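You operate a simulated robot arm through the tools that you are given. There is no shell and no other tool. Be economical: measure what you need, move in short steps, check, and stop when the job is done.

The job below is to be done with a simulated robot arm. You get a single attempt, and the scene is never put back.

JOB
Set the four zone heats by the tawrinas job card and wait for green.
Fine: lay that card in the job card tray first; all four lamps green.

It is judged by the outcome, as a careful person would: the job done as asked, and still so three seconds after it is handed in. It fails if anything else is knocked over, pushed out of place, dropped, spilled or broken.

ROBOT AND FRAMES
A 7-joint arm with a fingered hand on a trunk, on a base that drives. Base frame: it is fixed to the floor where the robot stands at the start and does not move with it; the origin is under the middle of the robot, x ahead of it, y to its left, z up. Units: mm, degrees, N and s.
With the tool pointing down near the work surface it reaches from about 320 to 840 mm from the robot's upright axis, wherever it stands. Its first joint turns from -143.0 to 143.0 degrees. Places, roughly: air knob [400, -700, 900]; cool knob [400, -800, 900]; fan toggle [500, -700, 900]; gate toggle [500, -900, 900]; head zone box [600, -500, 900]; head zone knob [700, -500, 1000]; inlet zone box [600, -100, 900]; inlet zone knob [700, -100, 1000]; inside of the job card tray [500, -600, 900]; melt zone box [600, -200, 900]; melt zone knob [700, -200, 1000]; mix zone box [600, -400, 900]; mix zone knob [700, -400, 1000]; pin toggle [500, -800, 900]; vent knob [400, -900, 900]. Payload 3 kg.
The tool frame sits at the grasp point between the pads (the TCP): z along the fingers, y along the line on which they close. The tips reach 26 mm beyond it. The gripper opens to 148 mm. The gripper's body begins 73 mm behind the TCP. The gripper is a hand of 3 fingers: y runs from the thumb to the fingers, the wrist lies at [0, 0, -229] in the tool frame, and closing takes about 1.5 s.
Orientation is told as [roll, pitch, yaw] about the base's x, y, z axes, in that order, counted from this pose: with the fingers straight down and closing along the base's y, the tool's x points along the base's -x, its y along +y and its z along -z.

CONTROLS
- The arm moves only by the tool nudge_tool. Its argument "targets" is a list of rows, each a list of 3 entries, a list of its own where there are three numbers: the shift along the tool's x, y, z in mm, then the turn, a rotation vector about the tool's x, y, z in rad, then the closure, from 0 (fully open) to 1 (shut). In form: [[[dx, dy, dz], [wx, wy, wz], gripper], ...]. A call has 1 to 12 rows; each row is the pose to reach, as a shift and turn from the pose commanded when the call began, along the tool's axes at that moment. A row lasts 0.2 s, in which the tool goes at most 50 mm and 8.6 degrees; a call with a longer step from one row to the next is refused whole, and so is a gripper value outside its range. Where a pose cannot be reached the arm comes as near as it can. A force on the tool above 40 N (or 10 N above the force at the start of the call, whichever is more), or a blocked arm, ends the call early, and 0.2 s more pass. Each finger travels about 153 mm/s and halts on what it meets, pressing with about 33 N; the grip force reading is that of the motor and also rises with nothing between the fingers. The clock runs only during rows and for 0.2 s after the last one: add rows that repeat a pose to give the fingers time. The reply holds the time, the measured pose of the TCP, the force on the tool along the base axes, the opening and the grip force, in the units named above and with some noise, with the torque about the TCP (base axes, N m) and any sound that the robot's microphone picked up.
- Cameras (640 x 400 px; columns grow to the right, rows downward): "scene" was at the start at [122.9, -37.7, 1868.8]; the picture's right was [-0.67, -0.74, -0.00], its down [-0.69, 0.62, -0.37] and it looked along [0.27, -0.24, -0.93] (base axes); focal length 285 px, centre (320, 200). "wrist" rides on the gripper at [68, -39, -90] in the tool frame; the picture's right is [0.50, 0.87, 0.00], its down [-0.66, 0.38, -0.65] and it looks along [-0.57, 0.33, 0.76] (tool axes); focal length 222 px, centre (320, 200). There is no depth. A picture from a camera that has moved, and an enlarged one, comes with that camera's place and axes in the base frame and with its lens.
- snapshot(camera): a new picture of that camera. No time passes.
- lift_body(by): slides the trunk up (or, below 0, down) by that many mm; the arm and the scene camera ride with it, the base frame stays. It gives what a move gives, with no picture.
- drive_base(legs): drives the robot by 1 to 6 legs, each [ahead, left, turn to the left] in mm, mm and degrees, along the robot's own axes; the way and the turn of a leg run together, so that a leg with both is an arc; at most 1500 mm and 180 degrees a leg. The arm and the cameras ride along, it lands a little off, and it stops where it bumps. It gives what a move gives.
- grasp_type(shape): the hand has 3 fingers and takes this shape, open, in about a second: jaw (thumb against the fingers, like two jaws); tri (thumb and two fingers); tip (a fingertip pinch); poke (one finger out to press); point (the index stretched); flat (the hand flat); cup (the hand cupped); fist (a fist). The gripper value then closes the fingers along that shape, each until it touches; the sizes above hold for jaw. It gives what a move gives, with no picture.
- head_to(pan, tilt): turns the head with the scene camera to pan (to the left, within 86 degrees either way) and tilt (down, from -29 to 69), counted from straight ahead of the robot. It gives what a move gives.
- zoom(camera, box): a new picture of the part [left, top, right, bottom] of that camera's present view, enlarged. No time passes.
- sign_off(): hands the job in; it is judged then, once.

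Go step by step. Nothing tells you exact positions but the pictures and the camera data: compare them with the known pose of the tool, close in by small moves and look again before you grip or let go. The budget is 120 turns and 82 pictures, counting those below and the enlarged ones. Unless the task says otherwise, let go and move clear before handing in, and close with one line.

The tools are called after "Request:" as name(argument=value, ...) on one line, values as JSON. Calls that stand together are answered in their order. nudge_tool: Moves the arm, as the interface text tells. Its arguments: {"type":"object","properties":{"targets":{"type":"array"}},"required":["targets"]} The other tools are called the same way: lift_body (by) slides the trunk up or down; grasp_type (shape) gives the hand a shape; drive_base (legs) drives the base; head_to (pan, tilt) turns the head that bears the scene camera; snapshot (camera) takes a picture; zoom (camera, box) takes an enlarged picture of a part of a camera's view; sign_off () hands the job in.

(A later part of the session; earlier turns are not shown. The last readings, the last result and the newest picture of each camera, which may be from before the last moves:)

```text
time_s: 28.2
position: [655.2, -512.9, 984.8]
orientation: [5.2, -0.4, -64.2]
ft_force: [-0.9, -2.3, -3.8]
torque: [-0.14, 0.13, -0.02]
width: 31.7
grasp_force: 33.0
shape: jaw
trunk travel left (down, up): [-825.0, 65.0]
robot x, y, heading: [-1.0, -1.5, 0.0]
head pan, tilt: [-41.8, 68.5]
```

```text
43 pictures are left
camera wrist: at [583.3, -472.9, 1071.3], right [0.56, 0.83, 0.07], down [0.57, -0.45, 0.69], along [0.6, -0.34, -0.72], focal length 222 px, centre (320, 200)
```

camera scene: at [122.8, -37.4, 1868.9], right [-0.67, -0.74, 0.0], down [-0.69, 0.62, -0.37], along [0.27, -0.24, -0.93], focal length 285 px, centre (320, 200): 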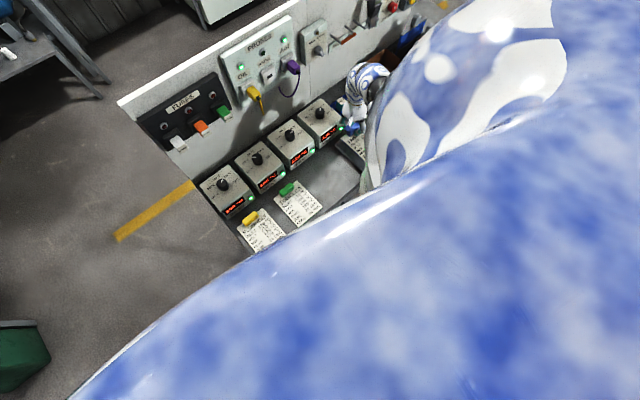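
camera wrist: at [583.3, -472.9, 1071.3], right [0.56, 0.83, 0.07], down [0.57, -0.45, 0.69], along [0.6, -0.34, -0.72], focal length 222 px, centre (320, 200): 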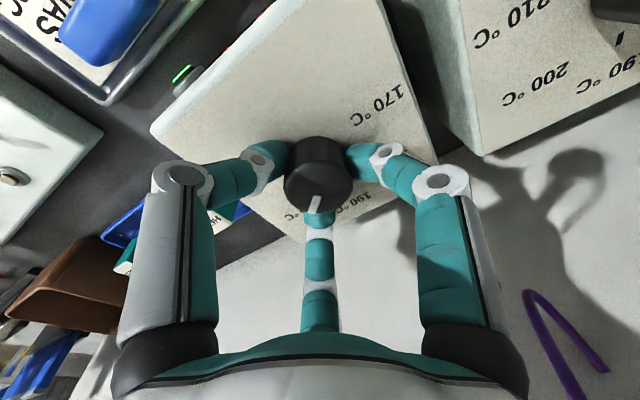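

Gripped. Turning clockwise by one step (about 52°).

Request:
nudge_tool(targets=[[[0, 0, 0], [0, -0.012, 0.13], 0.9], [[0, 0, 0], [0, -0.023, 0.26], 0.9], [[0, 0, 0], [0, -0.035, 0.39], 0.9], [[0, 0, 0], [0, -0.047, 0.52], 0.9], [[0, 0, 0], [0, -0.059, 0.65], 0.9], [[0, 0, 0], [0, -0.07, 0.78], 0.9], [[0, 0, 0], [0, -0.082, 0.908], 0.9], [[0, 0, 0], [0, -0.082, 0.908], 0.9]])

Request:
snapshot(camera="wrist")

Request:
zoom(camera="scene", box=[260, 90, 350, 150])

```text
time_s: 30.0
position: [653.0, -515.8, 984.4]
orientation: [5.7, -0.3, -116.6]
ft_force: [-21.9, -22.1, 0.9]
torque: [-0.37, 0.84, 0.77]
width: 31.6
grasp_force: 32.7
shape: jaw
trunk travel left (down, up): [-825.0, 65.0]
robot x, y, heading: [-3.5, 0.2, -0.1]
head pan, tilt: [-41.8, 68.5]
```

```text
42 pictures are left
camera wrist: at [640.6, -434.1, 1071.6], right [0.99, 0.06, 0.08], down [-0.01, -0.72, 0.69], along [0.1, -0.69, -0.72], focal length 222 px, centre (320, 200)
```

wrist: 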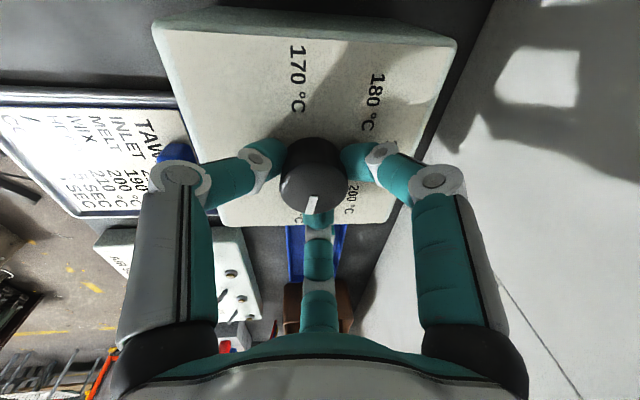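

```text
6.67 times, centred on (305, 120) of scene
camera zoom: at [120.0, -40.4, 1869.0], right [-0.67, -0.74, 0.0], down [-0.69, 0.62, -0.37], along [0.27, -0.24, -0.93], focal length 1902 px, centre (420, 733)
```

zoom: 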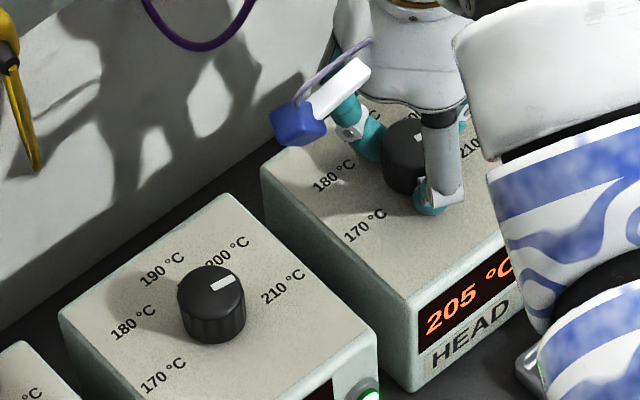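

The knob turned with the hand and the head display is climbing. I'll release and lift straight up to check the pointer.

Request:
nudge_tool(targets=[[[0, 0, 0], [0, 0, 0], 0.75], [[0, 0, 0], [0, 0, 0], 0.55], [[0, 0, 0], [0, 0, 0], 0.45], [[0, 1, -10], [0, 0, 0], 0.45], [[0, 4, -40], [0, 0, 0], 0.45], [[20, -15, -80], [0, 0, 0], 0.45]])

Request:
snapshot(camera="wrist")

Request:
zoom(camera="scene", box=[260, 90, 350, 150])

```text
time_s: 31.4
position: [643.4, -483.7, 1063.0]
orientation: [5.6, -0.3, -116.3]
ft_force: [0.5, 0.5, 0.4]
torque: [0.0, -0.02, 0.0]
width: 80.8
grasp_force: 0.0
shape: jaw
trunk travel left (down, up): [-825.0, 65.0]
robot x, y, heading: [0.3, -0.5, -0.1]
head pan, tilt: [-41.8, 68.5]
```

```text
40 pictures are left
camera wrist: at [630.1, -402.3, 1149.8], right [0.99, 0.06, 0.08], down [-0.01, -0.72, 0.69], along [0.1, -0.69, -0.72], focal length 222 px, centre (320, 200)
```

wrist: 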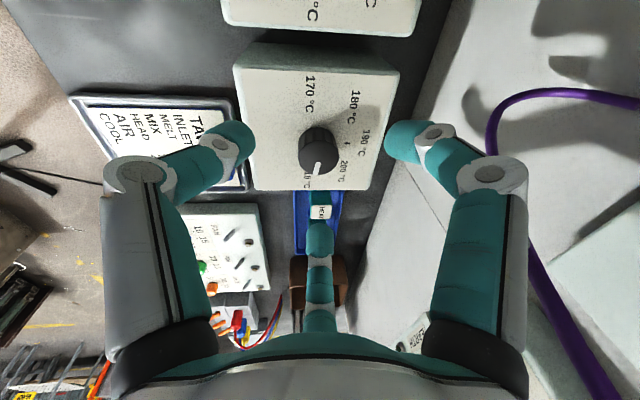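

```text
6.67 times, centred on (305, 120) of scene
camera zoom: at [121.4, -37.4, 1869.0], right [-0.67, -0.74, 0.0], down [-0.69, 0.62, -0.37], along [0.27, -0.24, -0.93], focal length 1902 px, centre (420, 733)
```

zoom: 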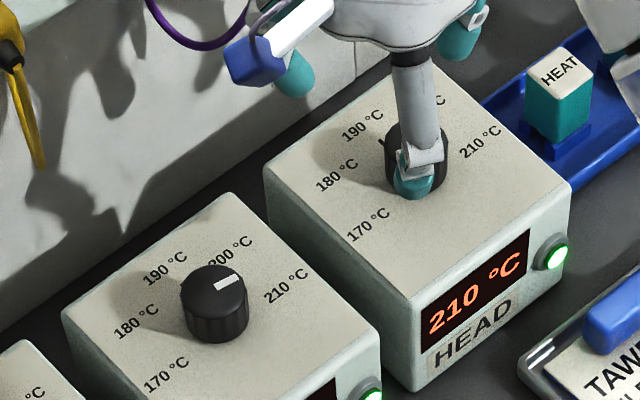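

Head shows 210 °C with a green lamp. Next is the mix knob (210→200, counter-clockwise); I'll move over it keeping back from the cables.

Request:
nudge_tool(targets=[[[12.5, -42.7, -3.8], [0, 0, 0], 0.48], [[53, -62.4, -5.6], [0, 0, 0], 0.48], [[84.5, -78.6, 3], [0, 0, 0], 0.48], [[105.4, -64, 14.2], [0, 0, 0], 0.48], [[115.5, -44.7, 29], [0, 0, 0], 0.48]])

Request:
snapshot(camera="wrist")

Request:
zoom(camera="scene", box=[200, 30, 380, 150])

```text
time_s: 32.6
position: [658.6, -362.5, 1028.4]
orientation: [5.5, -0.3, -116.3]
ft_force: [0.1, 0.5, 1.0]
torque: [0.02, 0.02, -0.05]
width: 77.5
grasp_force: 0.0
shape: jaw
trunk travel left (down, up): [-825.0, 65.0]
robot x, y, heading: [-0.2, -0.6, -0.1]
head pan, tilt: [-41.8, 68.5]
```

```text
38 pictures are left
camera wrist: at [645.9, -281.5, 1115.0], right [0.99, 0.06, 0.08], down [-0.01, -0.72, 0.69], along [0.1, -0.69, -0.72], focal length 222 px, centre (320, 200)
```

wrist: 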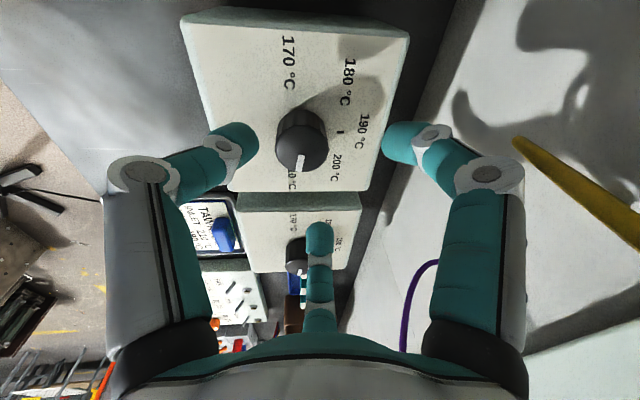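

```text
3.33 times, centred on (290, 90) of scene
camera zoom: at [123.0, -37.7, 1868.8], right [-0.67, -0.74, 0.0], down [-0.69, 0.62, -0.37], along [0.27, -0.24, -0.93], focal length 951 px, centre (420, 567)
```

zoom: 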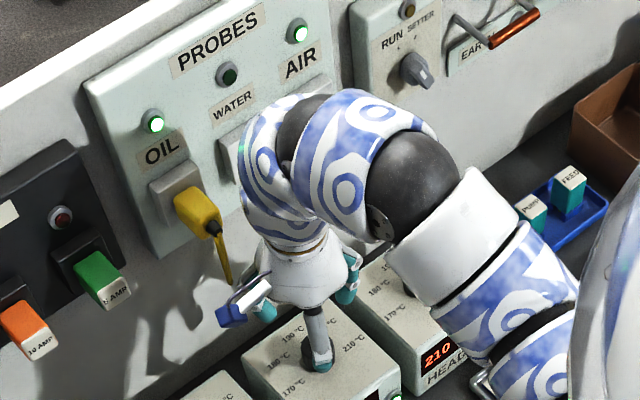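

Request:
nudge_tool(targets=[[[-6, -8, 12], [0, 0, 0], 0.48], [[-6, -9, 25], [0, 0, 0], 0.48], [[-6, -10, 37], [0, 0, 0], 0.48], [[-6, -10, 37], [0, 0, 0], 0.48]])

Request:
snapshot(camera="wrist")

```text
time_s: 33.6
position: [650.7, -365.6, 990.8]
orientation: [5.6, -0.3, -116.4]
ft_force: [0.7, 0.2, -0.1]
torque: [0.03, 0.02, -0.01]
width: 77.2
grasp_force: 0.0
shape: jaw
trunk travel left (down, up): [-825.0, 65.0]
robot x, y, heading: [1.7, -1.8, -0.1]
head pan, tilt: [-41.8, 68.5]
```

```text
36 pictures are left
camera wrist: at [637.6, -283.8, 1077.6], right [0.99, 0.07, 0.08], down [-0.01, -0.72, 0.69], along [0.1, -0.69, -0.72], focal length 222 px, centre (320, 200)
```

wrist: 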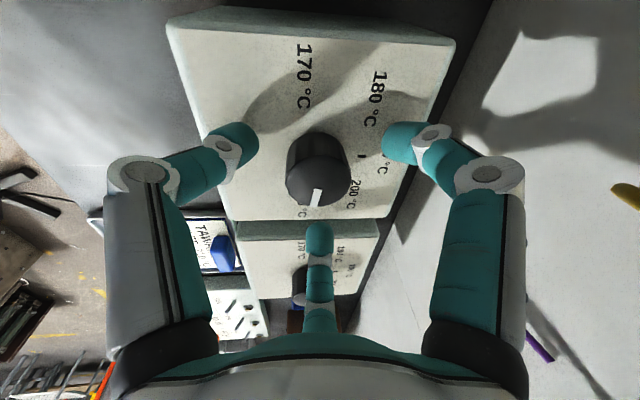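

Well centred on the mix knob. Lowering and closing.

Request:
nudge_tool(targets=[[[0, 0, 5.5], [0, 0, 0], 0.55], [[0, 0, 5.5], [0, 0, 0], 0.65], [[0, 0, 5.5], [0, 0, 0], 0.75], [[0, 0, 5.5], [0, 0, 0], 0.8], [[0, 0, 5.5], [0, 0, 0], 0.85], [[0, 0, 5.5], [0, 0, 0], 0.9], [[0, 0, 5.5], [0, 0, 0], 0.9]])

```text
time_s: 35.2
position: [650.4, -366.1, 984.4]
orientation: [5.7, -0.4, -116.4]
ft_force: [-2.2, -0.3, -5.6]
torque: [0.02, 0.18, 0.01]
width: 30.7
grasp_force: 33.0
shape: jaw
trunk travel left (down, up): [-825.0, 65.0]
robot x, y, heading: [1.1, 1.0, -0.1]
head pan, tilt: [-41.8, 68.5]
```

Request:
nudge_tool(targets=[[[0, 0, 0], [0, 0.0126, -0.13], 0.9], [[-0.5, 0.2, 0], [0, 0.025, -0.26], 0.9], [[-0.8, 0.4, 0], [0, 0.038, -0.39], 0.9], [[-1, 0.5, 0], [0, 0.05, -0.52], 0.9], [[-1.3, 0.6, 0], [0, 0.063, -0.65], 0.9], [[-1.6, 0.8, 0], [0, 0.076, -0.78], 0.9], [[-1.8, 0.9, 0], [0, 0.088, -0.905], 0.9], [[-1.8, 0.9, 0], [0, 0.088, -0.905], 0.9]])

Request:
snapshot(camera="wrist")

```text
time_s: 37.0
position: [652.6, -366.9, 985.7]
orientation: [5.3, -0.3, -64.1]
ft_force: [10.7, 15.1, -12.4]
torque: [0.32, -0.26, -0.12]
width: 28.2
grasp_force: 32.9
shape: jaw
trunk travel left (down, up): [-825.0, 65.0]
robot x, y, heading: [-2.0, 0.2, 0.0]
head pan, tilt: [-41.8, 68.5]
```

```text
35 pictures are left
camera wrist: at [579.5, -325.9, 1072.4], right [0.56, 0.83, 0.08], down [0.57, -0.45, 0.69], along [0.6, -0.34, -0.72], focal length 222 px, centre (320, 200)
```

wrist: 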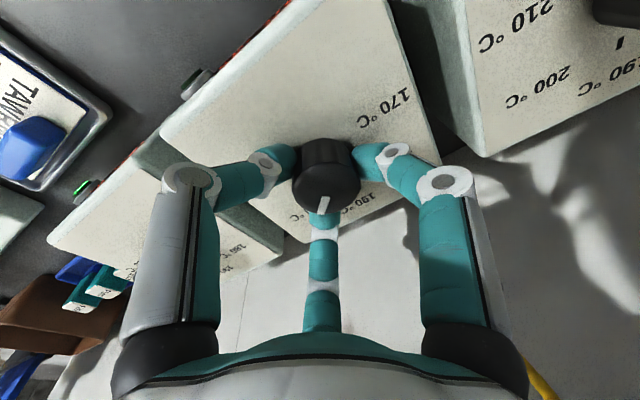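

The pointer has moved to the 200 mark. Releasing and lifting to check the display.

Request:
nudge_tool(targets=[[[0, 0, 0], [0, 0, 0], 0.75], [[0, 0, 0], [0, 0, 0], 0.55], [[0, 0, 0], [0, 0, 0], 0.48], [[0, 1, -10], [0, 0, 0], 0.48], [[0, 4, -40], [0, 0, 0], 0.48], [[15, -20, -75], [0, 0, 0], 0.48], [[22, -45, -80], [0, 0, 0], 0.48], [[22, -45, -80], [0, 0, 0], 0.48], [[22, -45, -80], [0, 0, 0], 0.48]])

Request:
zoom(camera="scene", box=[190, 90, 370, 210])

Request:
snapshot(camera="wrist")

```text
time_s: 39.0
position: [591.9, -370.1, 1059.5]
orientation: [5.5, -0.2, -64.3]
ft_force: [0.0, -0.2, -0.3]
torque: [0.01, -0.02, 0.0]
width: 76.7
grasp_force: 0.1
shape: jaw
trunk travel left (down, up): [-825.0, 65.0]
robot x, y, heading: [-1.9, 0.5, 0.1]
head pan, tilt: [-41.8, 68.5]
```

```text
3.33 times, centred on (280, 150) of scene
camera zoom: at [122.6, -37.9, 1868.8], right [-0.67, -0.74, 0.0], down [-0.69, 0.62, -0.37], along [0.27, -0.24, -0.93], focal length 951 px, centre (453, 367)
```

zoom: 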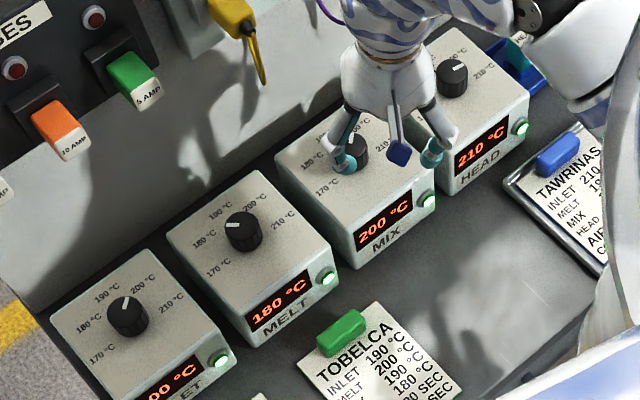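

```text
33 pictures are left
camera wrist: at [521.1, -329.8, 1147.3], right [0.56, 0.82, 0.08], down [0.57, -0.45, 0.69], along [0.6, -0.34, -0.72], focal length 222 px, centre (320, 200)
```

wrist: 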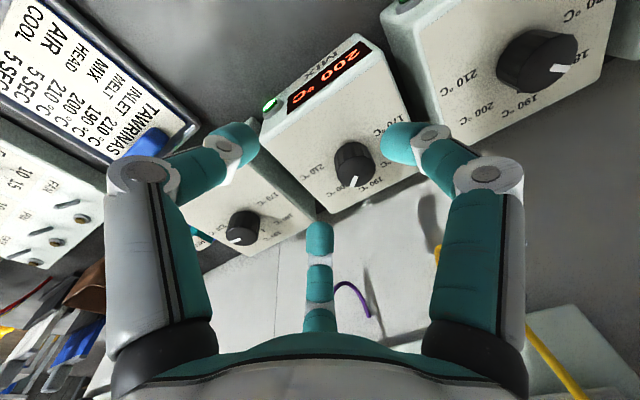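

Mix shows 200 °C and green. Now to the melt knob (180→190, clockwise), expected near (653, -215).

Request:
nudge_tool(targets=[[[40.5, 19.7, 1.8], [0, 0, 0], 0.48], [[81, 39.3, 3.6], [0, 0, 0], 0.48], [[114.8, 61.3, 5.6], [0, 0, 0], 0.48], [[119.6, 95.6, 23.7], [0, 0, 0], 0.48], [[112.6, 117.5, 40.8], [0, 0, 0], 0.48], [[112.6, 117.5, 40.8], [0, 0, 0], 0.48]])

Request:
snapshot(camera="wrist")

```text
time_s: 40.4
position: [653.6, -214.9, 1031.1]
orientation: [5.4, -0.2, -64.4]
ft_force: [0.8, 0.1, 0.4]
torque: [-0.01, 0.02, -0.01]
width: 76.7
grasp_force: 0.0
shape: jaw
trunk travel left (down, up): [-825.0, 65.0]
robot x, y, heading: [-0.6, 3.5, 0.1]
head pan, tilt: [-41.8, 68.5]
```

```text
32 pictures are left
camera wrist: at [580.8, -176.0, 1118.2], right [0.56, 0.82, 0.08], down [0.57, -0.45, 0.69], along [0.6, -0.34, -0.72], focal length 222 px, centre (320, 200)
```

wrist: 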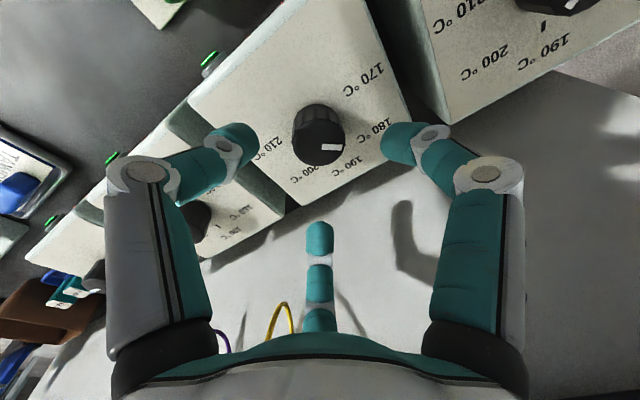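

Aligned with the melt knob; descending along the tool axis.

Request:
nudge_tool(targets=[[[0, 0, 15], [0, 0, 0], 0.48], [[0, 0, 30], [0, 0, 0], 0.48], [[0, 0, 40], [0, 0, 0], 0.48], [[0, 0, 40], [0, 0, 0], 0.48]])

Request:
snapshot(camera="wrist")

```text
time_s: 41.4
position: [657.0, -215.5, 990.7]
orientation: [5.4, -0.2, -64.4]
ft_force: [0.3, 0.4, 0.2]
torque: [0.02, -0.01, 0.01]
width: 76.7
grasp_force: 0.1
shape: jaw
trunk travel left (down, up): [-825.0, 65.0]
robot x, y, heading: [-1.3, -0.5, 0.3]
head pan, tilt: [-41.8, 68.5]
```

```text
31 pictures are left
camera wrist: at [584.0, -174.9, 1078.3], right [0.56, 0.82, 0.08], down [0.57, -0.45, 0.69], along [0.6, -0.34, -0.72], focal length 222 px, centre (320, 200)
```

wrist: 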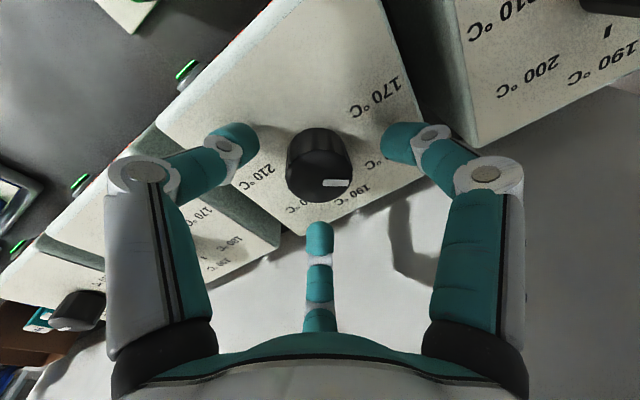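

Request:
nudge_tool(targets=[[[0, 0, 5.5], [0, 0, 0], 0.55], [[0, 0, 5.5], [0, 0, 0], 0.65], [[0, 0, 5.5], [0, 0, 0], 0.75], [[0, 0, 5.5], [0, 0, 0], 0.8], [[0, 0, 5.5], [0, 0, 0], 0.85], [[0, 0, 5.5], [0, 0, 0], 0.9], [[0, 0, 5.5], [0, 0, 0], 0.9]])

Request:
nudge_tool(targets=[[[0, 0, 0], [0, -0.0126, 0.13], 0.9], [[0.5, 0.2, 0], [0, -0.025, 0.26], 0.9], [[0.8, 0.4, 0], [0, -0.038, 0.39], 0.9], [[1, 0.5, 0], [0, -0.05, 0.52], 0.9], [[1.3, 0.6, 0], [0, -0.063, 0.65], 0.9], [[1.6, 0.8, 0], [0, -0.076, 0.78], 0.9], [[1.8, 0.9, 0], [0, -0.088, 0.905], 0.9], [[1.8, 0.9, 0], [0, -0.088, 0.905], 0.9]])

Request:
snapshot(camera="wrist")

```text
time_s: 43.0
position: [657.2, -215.6, 984.5]
orientation: [5.3, -0.2, -64.2]
ft_force: [0.7, -2.7, -5.7]
torque: [-0.13, 0.09, 0.04]
width: 29.7
grasp_force: 32.6
shape: jaw
trunk travel left (down, up): [-825.0, 65.0]
robot x, y, heading: [0.5, 0.3, -0.4]
head pan, tilt: [-41.8, 68.5]
```

```text
time_s: 44.8
position: [654.9, -215.1, 986.5]
orientation: [5.7, -0.2, -116.5]
ft_force: [-26.8, -20.8, -3.4]
torque: [-0.36, 0.95, 0.31]
width: 29.8
grasp_force: 32.4
shape: jaw
trunk travel left (down, up): [-825.0, 65.0]
robot x, y, heading: [4.3, 1.1, 0.1]
head pan, tilt: [-41.8, 68.5]
```

```text
30 pictures are left
camera wrist: at [642.8, -133.2, 1072.9], right [0.99, 0.06, 0.08], down [-0.01, -0.72, 0.69], along [0.1, -0.69, -0.72], focal length 222 px, centre (320, 200)
```

wrist: 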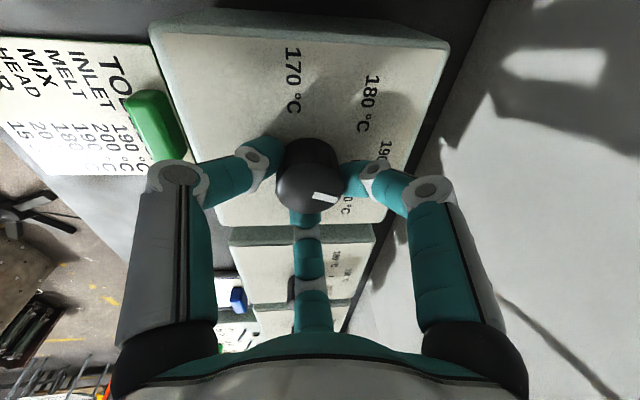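

Request:
nudge_tool(targets=[[[0, 0, 0], [0, 0, 0], 0.75], [[0, 0, 0], [0, 0, 0], 0.55], [[0, 0, 0], [0, 0, 0], 0.48], [[0, 1, -10], [0, 0, 0], 0.48], [[0, 4, -40], [0, 0, 0], 0.48], [[-5, -20, -75], [0, 0, 0], 0.48], [[-15, -55, -85], [0, 0, 0], 0.48], [[-15, -55, -85], [0, 0, 0], 0.48], [[-15, -55, -85], [0, 0, 0], 0.48]])

Request:
zoom(camera="scene", box=[190, 90, 370, 210])

Request:
snapshot(camera="wrist")

```text
time_s: 46.8
position: [595.2, -198.0, 1065.1]
orientation: [5.7, -0.3, -116.4]
ft_force: [0.5, -0.2, 0.2]
torque: [0.0, -0.01, -0.04]
width: 76.6
grasp_force: 0.0
shape: jaw
trunk travel left (down, up): [-825.0, 65.0]
robot x, y, heading: [1.6, 2.3, -0.1]
head pan, tilt: [-41.8, 68.5]
```

```text
3.33 times, centred on (280, 150) of scene
camera zoom: at [122.5, -37.8, 1868.9], right [-0.67, -0.74, 0.0], down [-0.69, 0.62, -0.37], along [0.27, -0.24, -0.93], focal length 951 px, centre (453, 367)
```

zoom: 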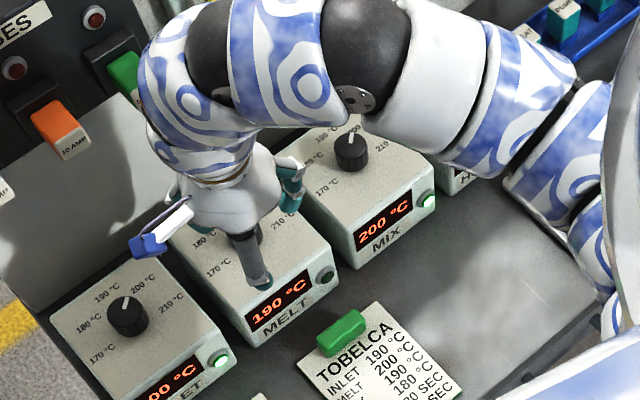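

```text
28 pictures are left
camera wrist: at [582.2, -116.6, 1151.5], right [0.99, 0.06, 0.08], down [-0.01, -0.72, 0.69], along [0.1, -0.69, -0.72], focal length 222 px, centre (320, 200)
```

wrist: 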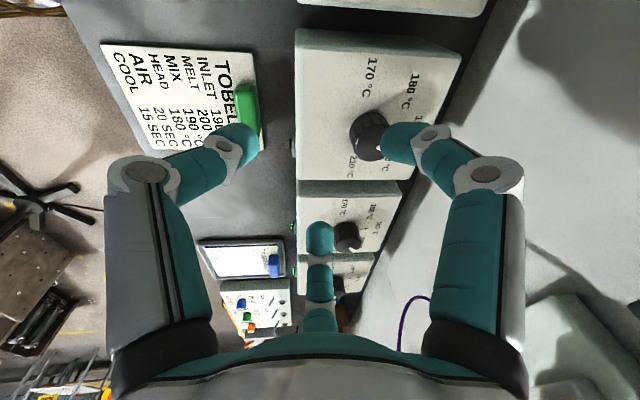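

Melt display reads 190 °C. Next I move toward the inlet knob, turning the hand back on the way, and look at its clearance to the fuse switches.

Request:
nudge_tool(targets=[[[17.6, -7.7, -0.7], [0, 0.0126, -0.13], 0.48], [[35.2, -15.4, -1.4], [0, 0.025, -0.26], 0.48], [[52.8, -23.1, -2.1], [0, 0.038, -0.39], 0.48], [[70.3, -30.9, -2.9], [0, 0.05, -0.52], 0.48], [[87.9, -38.6, -3.6], [0, 0.063, -0.65], 0.48], [[105.4, -46.3, -4.3], [0, 0.076, -0.78], 0.48], [[123, -54, -5], [0, 0.088, -0.905], 0.48], [[123, -54, -5], [0, 0.088, -0.905], 0.48]])

Request:
snapshot(camera="wrist")

Request:
zoom(camera="scene", box=[130, 60, 370, 220])

```text
time_s: 48.6
position: [601.2, -63.8, 1063.7]
orientation: [5.4, -0.2, -64.1]
ft_force: [-0.3, 0.4, 0.6]
torque: [0.02, 0.0, 0.04]
width: 76.6
grasp_force: 0.0
shape: jaw
trunk travel left (down, up): [-825.0, 65.0]
robot x, y, heading: [-6.8, -0.3, -0.2]
head pan, tilt: [-41.8, 68.5]
```

```text
27 pictures are left
camera wrist: at [528.7, -22.9, 1151.0], right [0.56, 0.83, 0.08], down [0.57, -0.45, 0.69], along [0.6, -0.34, -0.72], focal length 222 px, centre (320, 200)
```

wrist: 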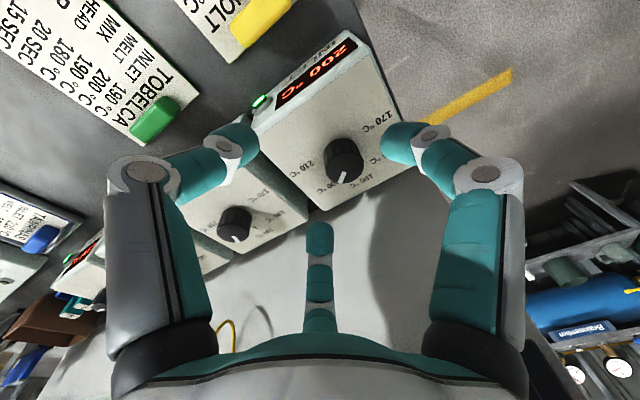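

```text
2.50 times, centred on (250, 140) of scene
camera zoom: at [122.7, -38.0, 1868.8], right [-0.67, -0.74, 0.0], down [-0.69, 0.62, -0.37], along [0.27, -0.24, -0.93], focal length 713 px, centre (495, 350)
```

zoom: 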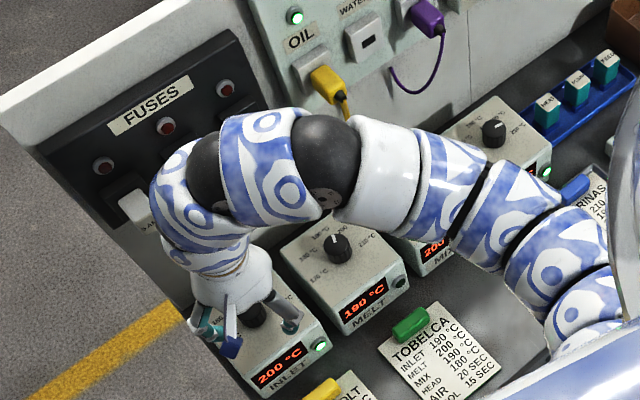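

Melt is now 190 °C and green. The inlet knob lies at about (658, -64), and the hand fits between the fuse toggles with a bit more lean; moving in slowly over it.

Request:
nudge_tool(targets=[[[-9, 15, 14], [-0.018, 0, 0], 0.48], [[-17, 30, 28], [-0.035, 0, 0], 0.48], [[-25.6, 44, 43], [-0.035, 0, 0], 0.48], [[-25.6, 44, 43], [-0.035, 0, 0], 0.48]])

Request:
snapshot(camera="wrist")

Request:
zoom(camera="scene", box=[130, 80, 280, 220])

```text
time_s: 49.6
position: [655.1, -66.0, 1025.8]
orientation: [7.4, -0.2, -64.3]
ft_force: [0.3, 0.1, 0.5]
torque: [-0.02, 0.01, 0.02]
width: 76.6
grasp_force: 0.0
shape: jaw
trunk travel left (down, up): [-825.0, 65.0]
robot x, y, heading: [0.6, 0.2, -0.1]
head pan, tilt: [-41.8, 68.5]
```

```text
25 pictures are left
camera wrist: at [579.8, -27.4, 1111.2], right [0.56, 0.82, 0.11], down [0.55, -0.46, 0.7], along [0.63, -0.33, -0.71], focal length 222 px, centre (320, 200)
```

wrist: 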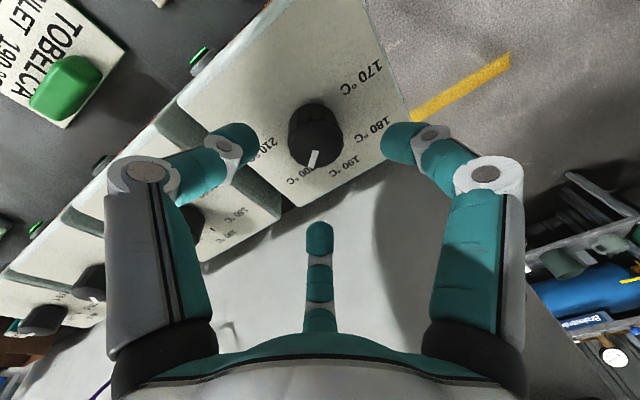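

```text
2.86 times, centred on (205, 150) of scene
camera zoom: at [122.4, -37.8, 1868.9], right [-0.67, -0.74, 0.0], down [-0.69, 0.62, -0.37], along [0.27, -0.24, -0.93], focal length 815 px, centre (649, 343)
```

zoom: 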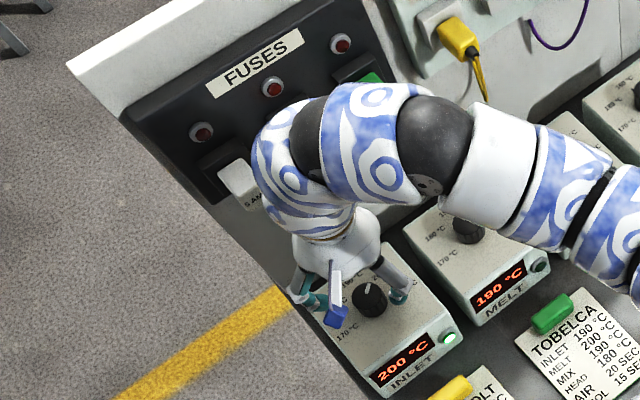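

Inlet knob is nearly on axis; descending with a small correction.

Request:
nudge_tool(targets=[[[-1, -1.5, 14], [0, 0, 0], 0.48], [[-1.5, -2.5, 28], [0, 0, 0], 0.48], [[-1.5, -2.5, 36], [0, 0, 0], 0.48], [[-1.5, -2.5, 36], [0, 0, 0], 0.48]])

Request:
snapshot(camera="wrist")

Request:
zoom(camera="scene", box=[190, 90, 370, 210])

```text
time_s: 50.6
position: [657.9, -67.2, 989.2]
orientation: [7.4, -0.3, -64.3]
ft_force: [0.0, -1.1, 0.0]
torque: [-0.02, 0.0, 0.01]
width: 76.3
grasp_force: 0.1
shape: jaw
trunk travel left (down, up): [-825.0, 65.0]
robot x, y, heading: [-1.1, 2.1, 0.1]
head pan, tilt: [-41.8, 68.5]
```

```text
23 pictures are left
camera wrist: at [582.6, -27.9, 1075.0], right [0.56, 0.82, 0.11], down [0.55, -0.46, 0.7], along [0.63, -0.33, -0.71], focal length 222 px, centre (320, 200)
```

wrist: 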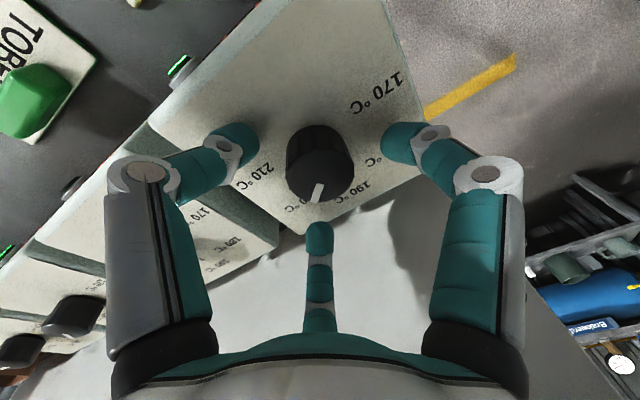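

```text
3.33 times, centred on (280, 150) of scene
camera zoom: at [122.8, -37.8, 1868.8], right [-0.67, -0.74, 0.0], down [-0.69, 0.62, -0.37], along [0.27, -0.24, -0.93], focal length 951 px, centre (453, 367)
```

zoom: 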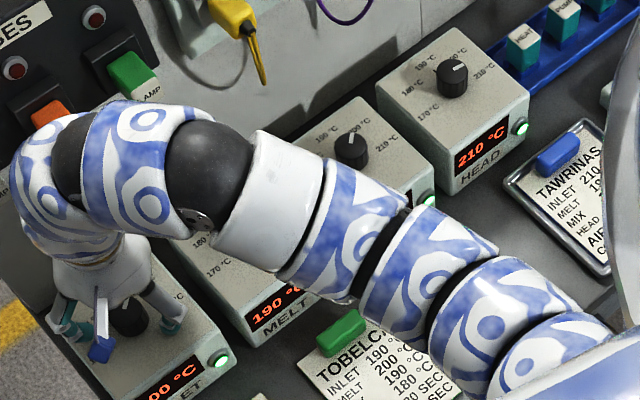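

Centred. Closing on the inlet knob and turning clockwise one step.

Request:
nudge_tool(targets=[[[0, 0, 4], [0, 0, 0], 0.55], [[0, -0.5, 4], [0, 0, 0], 0.65], [[0, -0.5, 4], [0, 0, 0], 0.75], [[0, -0.5, 4], [0, 0, 0], 0.8], [[0, -0.5, 4], [0, 0, 0], 0.85], [[0, -0.5, 4], [0, 0, 0], 0.9], [[0, -0.5, 4], [0, 0, 0], 0.9]])

Request:
nudge_tool(targets=[[[0, 0, 0], [0, -0.0167, 0.13], 0.9], [[0.5, 0.2, 0], [0, -0.033, 0.26], 0.9], [[1, 0.5, 0], [0, -0.05, 0.39], 0.9], [[1.5, 0.7, 0], [0, -0.067, 0.52], 0.9], [[2, 0.9, 0], [0, -0.084, 0.65], 0.9], [[2.3, 1.1, 0], [0, -0.1, 0.78], 0.9], [[2.6, 1.3, 0], [0, -0.117, 0.902], 0.9], [[2.6, 1.3, 0], [0, -0.117, 0.902], 0.9]])

Request:
snapshot(camera="wrist")

```text
time_s: 52.2
position: [658.7, -67.5, 984.4]
orientation: [7.3, -0.2, -64.3]
ft_force: [2.6, -4.4, -5.7]
torque: [-0.22, 0.08, 0.04]
width: 29.0
grasp_force: 33.2
shape: jaw
trunk travel left (down, up): [-825.0, 65.0]
robot x, y, heading: [-1.7, 0.9, 0.0]
head pan, tilt: [-41.8, 68.5]
```

```text
time_s: 53.6
position: [654.1, -69.0, 985.8]
orientation: [7.5, -0.7, -107.5]
ft_force: [-15.6, -13.7, 8.7]
torque: [-0.2, 0.83, 0.44]
width: 30.2
grasp_force: 33.3
shape: jaw
trunk travel left (down, up): [-825.0, 65.0]
robot x, y, heading: [-3.0, -0.3, -0.1]
head pan, tilt: [-41.8, 68.5]
stopped in row 6: the force on the tool passed its limit (the readings are from after the stop); the commanded pose is now the measured one
```

```text
21 pictures are left
camera wrist: at [626.4, 10.7, 1070.6], right [0.97, 0.22, 0.11], down [0.08, -0.71, 0.7], along [0.23, -0.67, -0.7], focal length 222 px, centre (320, 200)
```

wrist: 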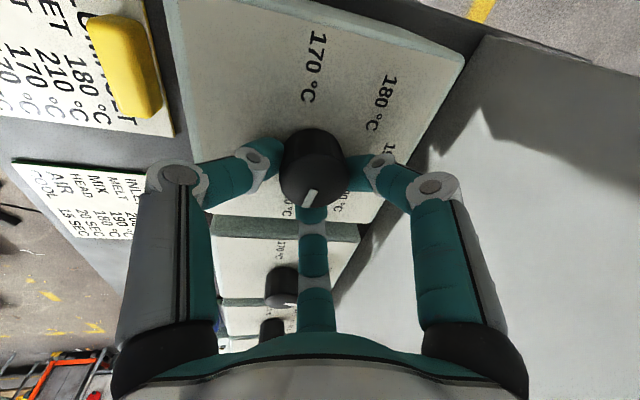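

The side load stopped it after 43°; I'll finish the remaining 9° with a slight centring shift.

Request:
nudge_tool(targets=[[[-1.5, -1, 0], [0, -0.008, 0.06], 0.9], [[-2.5, -1.3, 0], [0, -0.016, 0.12], 0.9], [[-2.5, -1.3, 0], [0, -0.022, 0.175], 0.9], [[-2.5, -1.3, 0], [0, -0.022, 0.175], 0.9]])

Request:
snapshot(camera="wrist")

Request:
zoom(camera="scene", box=[190, 90, 370, 210])

```text
time_s: 54.6
position: [652.3, -71.0, 985.4]
orientation: [7.5, -0.3, -117.5]
ft_force: [-23.2, -26.6, 10.5]
torque: [-0.44, 0.79, 1.02]
width: 30.6
grasp_force: 33.2
shape: jaw
trunk travel left (down, up): [-825.0, 65.0]
robot x, y, heading: [-1.6, 1.1, 0.0]
head pan, tilt: [-41.8, 68.5]
```

```text
20 pictures are left
camera wrist: at [638.7, 11.8, 1070.8], right [0.99, 0.05, 0.11], down [-0.04, -0.71, 0.7], along [0.11, -0.7, -0.7], focal length 222 px, centre (320, 200)
```

wrist: 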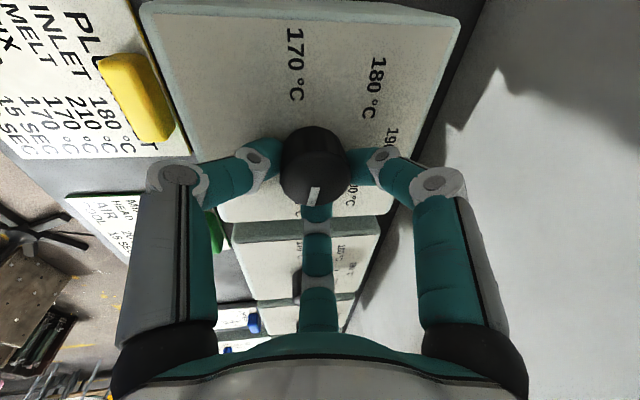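

```text
3.33 times, centred on (280, 150) of scene
camera zoom: at [118.8, -41.4, 1869.0], right [-0.67, -0.74, 0.0], down [-0.69, 0.62, -0.37], along [0.27, -0.24, -0.93], focal length 951 px, centre (453, 367)
```

zoom: 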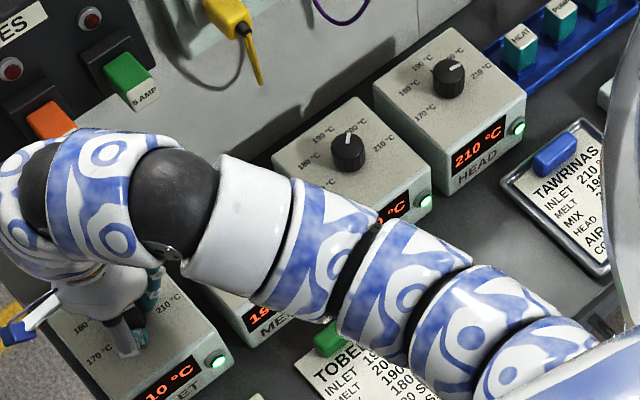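

Inlet reads 210 °C. Releasing and lifting clear to check all four.

Request:
nudge_tool(targets=[[[0, 0, 0], [0, 0, 0], 0.75], [[0, 0, 0], [0, 0, 0], 0.55], [[0, 0, 0], [0, 0, 0], 0.48], [[0, 1, -10], [0, 0, 0], 0.48], [[0, 4, -40], [0, 0, 0], 0.48], [[-10, -20, -75], [0, 0, 0], 0.48], [[-20, -60, -85], [0, 0, 0], 0.48], [[-20, -105, -90], [0, 0, 0], 0.48], [[-20, -145, -95], [0, 0, 0], 0.48], [[-20, -145, -95], [0, 0, 0], 0.48]])

Request:
zoom(camera="scene", box=[190, 90, 370, 210])

Request:
snapshot(camera="wrist")

```text
time_s: 56.8
position: [506.6, -14.7, 1060.8]
orientation: [7.5, -0.3, -117.4]
ft_force: [0.1, -0.4, -0.6]
torque: [0.0, -0.04, 0.01]
width: 76.6
grasp_force: 0.1
shape: jaw
trunk travel left (down, up): [-825.0, 65.0]
robot x, y, heading: [0.6, -1.6, -0.1]
head pan, tilt: [-41.8, 68.5]
```

```text
3.33 times, centred on (280, 150) of scene
camera zoom: at [122.7, -38.2, 1868.8], right [-0.67, -0.74, 0.0], down [-0.69, 0.62, -0.37], along [0.27, -0.24, -0.93], focal length 951 px, centre (453, 367)
```

zoom: 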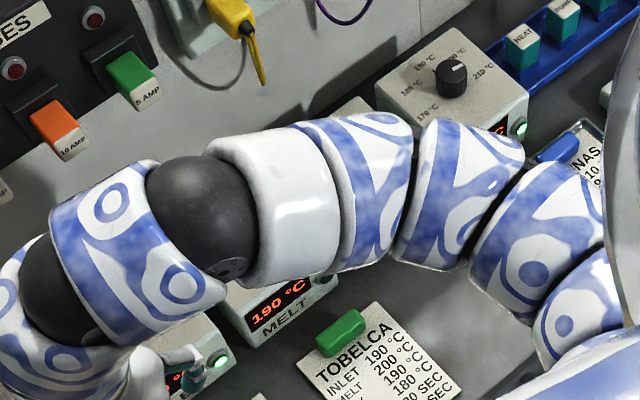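

```text
17 pictures are left
camera wrist: at [493.2, 68.5, 1146.1], right [0.99, 0.05, 0.11], down [-0.04, -0.71, 0.7], along [0.11, -0.7, -0.7], focal length 222 px, centre (320, 200)
```

wrist: 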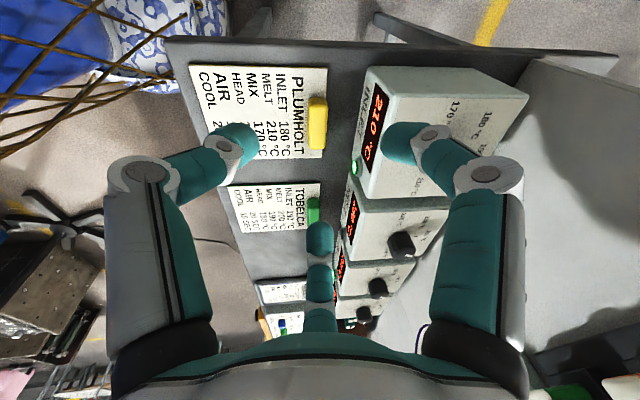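

Inlet is 210 and green, but the melt lamp stays dark at 190, so its knob may be a little off. I'll hover over melt to see its pointer.

Request:
nudge_tool(targets=[[[-18.6, 35.7, 5], [0, 0, 0], 0.48], [[-37.1, 71.5, 14], [0, 0, 0], 0.48], [[-55.7, 107, 24], [0, 0, 0], 0.48], [[-74.3, 143, 34], [0, 0, 0], 0.48], [[-92.8, 178.8, 44], [0, 0, 0], 0.48], [[-111.4, 214.5, 54.4], [0, 0, 0], 0.48], [[-111.4, 214.5, 54.4], [0, 0, 0], 0.48]])

Request:
snapshot(camera="wrist")

```text
time_s: 58.4
position: [652.3, -214.7, 1034.6]
orientation: [7.4, -0.3, -117.4]
ft_force: [0.3, 0.5, 0.6]
torque: [0.0, -0.01, 0.01]
width: 76.6
grasp_force: 0.2
shape: jaw
trunk travel left (down, up): [-825.0, 65.0]
robot x, y, heading: [-0.4, 1.1, -0.2]
head pan, tilt: [-41.8, 68.5]
```

```text
16 pictures are left
camera wrist: at [637.4, -131.7, 1120.0], right [0.99, 0.05, 0.11], down [-0.04, -0.71, 0.7], along [0.11, -0.7, -0.7], focal length 222 px, centre (320, 200)
```

wrist: 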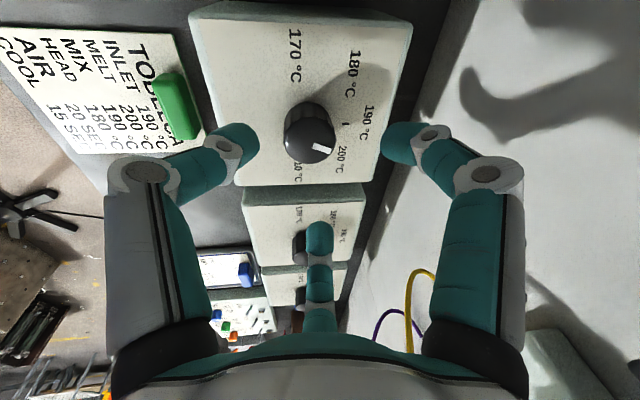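

Request:
zoom(camera="wrist", box=[250, 60, 410, 190])

```text
3.08 times, centred on (330, 125) of wrist
camera zoom: at [637.4, -131.7, 1120.0], right [0.99, 0.05, 0.11], down [-0.04, -0.71, 0.7], along [0.11, -0.7, -0.7], focal length 684 px, centre (289, 431)
```

zoom: 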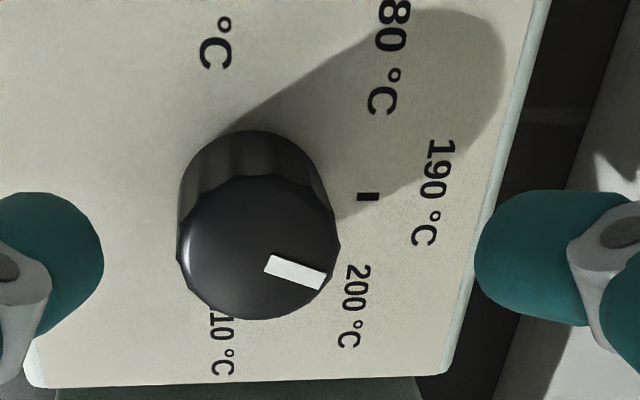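

The melt pointer sits about 24° clockwise past the 190 tick, so it needs turning back a little. Descending to grip it again.

Request:
nudge_tool(targets=[[[0, -3, 15], [0, 0, 0], 0.48], [[0, -5, 30], [0, 0, 0], 0.48], [[0, -7, 44], [0, 0, 0], 0.48], [[0, -7, 44], [0, 0, 0], 0.48]])

Request:
snapshot(camera="wrist")

```text
time_s: 59.4
position: [648.8, -214.0, 990.6]
orientation: [7.5, -0.4, -117.4]
ft_force: [0.3, 0.4, 0.7]
torque: [0.0, 0.02, 0.02]
width: 76.6
grasp_force: 0.2
shape: jaw
trunk travel left (down, up): [-825.0, 65.0]
robot x, y, heading: [-1.7, 0.8, -0.3]
head pan, tilt: [-41.8, 68.5]
```

```text
14 pictures are left
camera wrist: at [636.1, -130.7, 1075.5], right [0.99, 0.05, 0.11], down [-0.04, -0.71, 0.7], along [0.11, -0.7, -0.7], focal length 222 px, centre (320, 200)
```

wrist: 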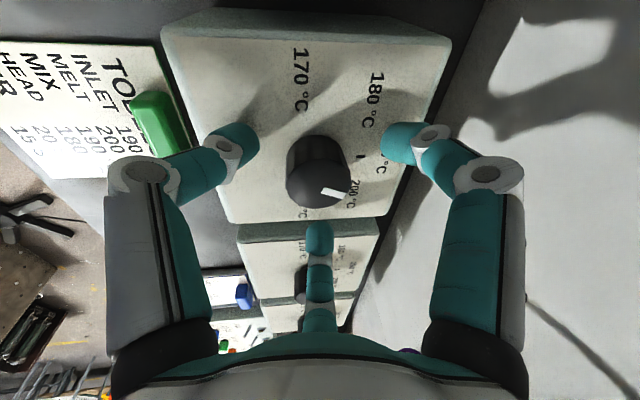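

Request:
nudge_tool(targets=[[[0, 0, 5], [0, 0, 0], 0.55], [[0, 0, 5], [0, 0, 0], 0.65], [[0, 0, 5], [0, 0, 0], 0.75], [[0, 0, 5], [0, 0, 0], 0.8], [[0, 0, 5], [0, 0, 0], 0.85], [[0, 0, 5], [0, 0, 0], 0.9], [[0, 0, 5], [0, 0, 0], 0.9]])

Request:
zoom(camera="wrist", box=[240, 80, 400, 240])

```text
time_s: 61.0
position: [651.2, -214.3, 984.6]
orientation: [7.5, -0.2, -117.3]
ft_force: [-2.3, -1.7, -4.8]
torque: [0.01, 0.16, 0.03]
width: 31.9
grasp_force: 33.3
shape: jaw
trunk travel left (down, up): [-825.0, 65.0]
robot x, y, heading: [3.7, 0.0, -0.3]
head pan, tilt: [-41.8, 68.5]
```

```text
2.50 times, centred on (320, 160) of wrist
camera zoom: at [636.4, -131.2, 1070.2], right [0.99, 0.05, 0.11], down [-0.04, -0.71, 0.7], along [0.11, -0.7, -0.7], focal length 555 px, centre (320, 300)
```

zoom: 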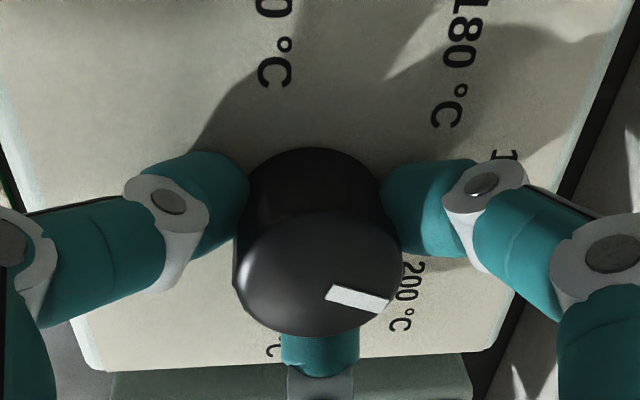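

Request:
nudge_tool(targets=[[[0, 0, 0], [0, 0.017, -0.13], 0.9], [[-0.5, 0.2, 0], [0, 0.034, -0.26], 0.9], [[-1, 0.4, 0], [0, 0.051, -0.387], 0.9], [[-1, 0.4, 0], [0, 0.051, -0.387], 0.9], [[-1, 0.4, 0], [0, 0.051, -0.387], 0.75], [[-1, 0.4, 0], [0, 0.051, -0.387], 0.6], [[-1, 0.4, 0], [0, 0.051, -0.387], 0.48], [[-1, 1.5, -9], [0, 0.051, -0.387], 0.48], [[-1, 4, -35], [0, 0.051, -0.387], 0.48], [[-1, 4, -50], [0, 0.051, -0.387], 0.48], [[-1, 4, -50], [0, 0.051, -0.387], 0.48]])

Request:
snapshot(camera="wrist")

Request:
zoom(camera="scene", box=[190, 110, 330, 220])

```text
time_s: 63.4
position: [647.6, -213.9, 1034.9]
orientation: [7.4, -0.2, -95.1]
ft_force: [0.1, 0.0, 0.3]
torque: [0.01, 0.01, 0.0]
width: 76.5
grasp_force: 0.0
shape: jaw
trunk travel left (down, up): [-825.0, 65.0]
robot x, y, heading: [-2.2, -0.6, -0.0]
head pan, tilt: [-41.8, 68.5]
```

```text
12 pictures are left
camera wrist: at [602.8, -141.6, 1120.7], right [0.9, 0.42, 0.11], down [0.23, -0.68, 0.7], along [0.37, -0.6, -0.71], focal length 222 px, centre (320, 200)
```

wrist: 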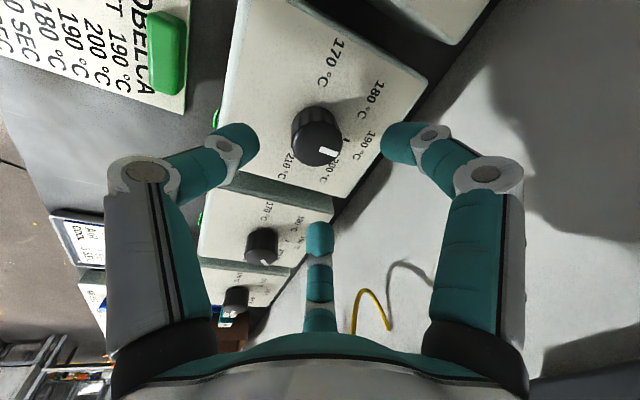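

```text
3.64 times, centred on (260, 165) of scene
camera zoom: at [122.5, -38.2, 1868.8], right [-0.67, -0.74, 0.0], down [-0.69, 0.62, -0.37], along [0.27, -0.24, -0.93], focal length 1037 px, centre (538, 327)
```

zoom: 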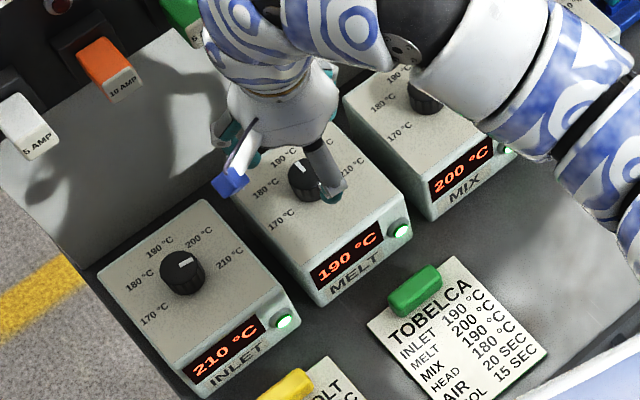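

Melt now shows 190 °C with its lamp green. I'll retreat clear, wait a few seconds and verify all four.

Request:
nudge_tool(targets=[[[0, -40, -10], [0, 0, 0], 0.4], [[0, -85, -20], [0, 0, 0], 0.4], [[-40, -110, -35], [0, 0, 0], 0.4], [[-85, -125, -50], [0, 0, 0], 0.4], [[-130, -140, -65], [0, 0, 0], 0.4], [[-175, -150, -80], [0, 0, 0], 0.4], [[-220, -150, -90], [0, 0, 0], 0.4], [[-265, -150, -95], [0, 0, 0], 0.4], [[-310, -150, -95], [0, 0, 0], 0.4], [[-340, -150, -95], [0, 0, 0], 0.4], [[-340, -150, -95], [0, 0, 0], 0.4], [[-340, -150, -95], [0, 0, 0], 0.4]])

Request:
zoom(camera="scene", box=[190, 90, 370, 220])

Request:
snapshot(camera="wrist")

```text
time_s: 66.0
position: [457.2, -536.0, 1113.2]
orientation: [7.4, -0.3, -95.0]
ft_force: [-0.1, 1.1, -0.1]
torque: [0.03, 0.02, -0.01]
width: 88.5
grasp_force: 0.0
shape: jaw
out of reach, approached as far as the arm can: row 4, 5, 6, 7
trunk travel left (down, up): [-825.0, 65.0]
robot x, y, heading: [-0.6, -1.4, -0.0]
head pan, tilt: [-41.8, 68.5]
```

```text
3.08 times, centred on (280, 155) of scene
camera zoom: at [122.4, -38.3, 1868.8], right [-0.67, -0.74, 0.0], down [-0.69, 0.62, -0.37], along [0.27, -0.24, -0.93], focal length 878 px, centre (443, 338)
```

zoom: 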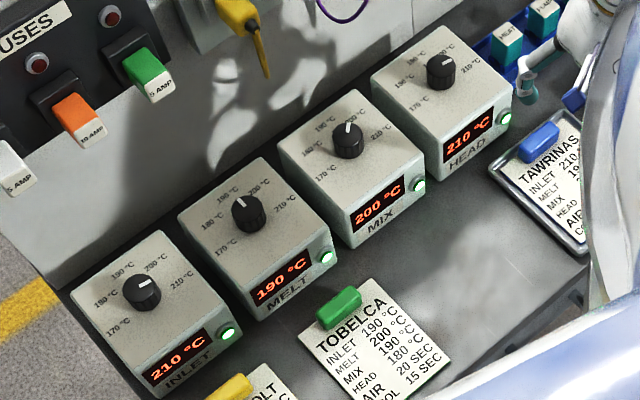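

```text
9 pictures are left
camera wrist: at [412.9, -465.8, 1198.2], right [0.9, 0.42, 0.11], down [0.23, -0.67, 0.7], along [0.37, -0.6, -0.71], focal length 222 px, centre (320, 200)
```

wrist: 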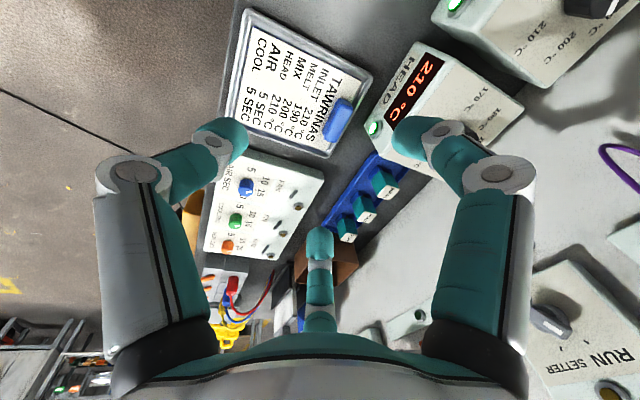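

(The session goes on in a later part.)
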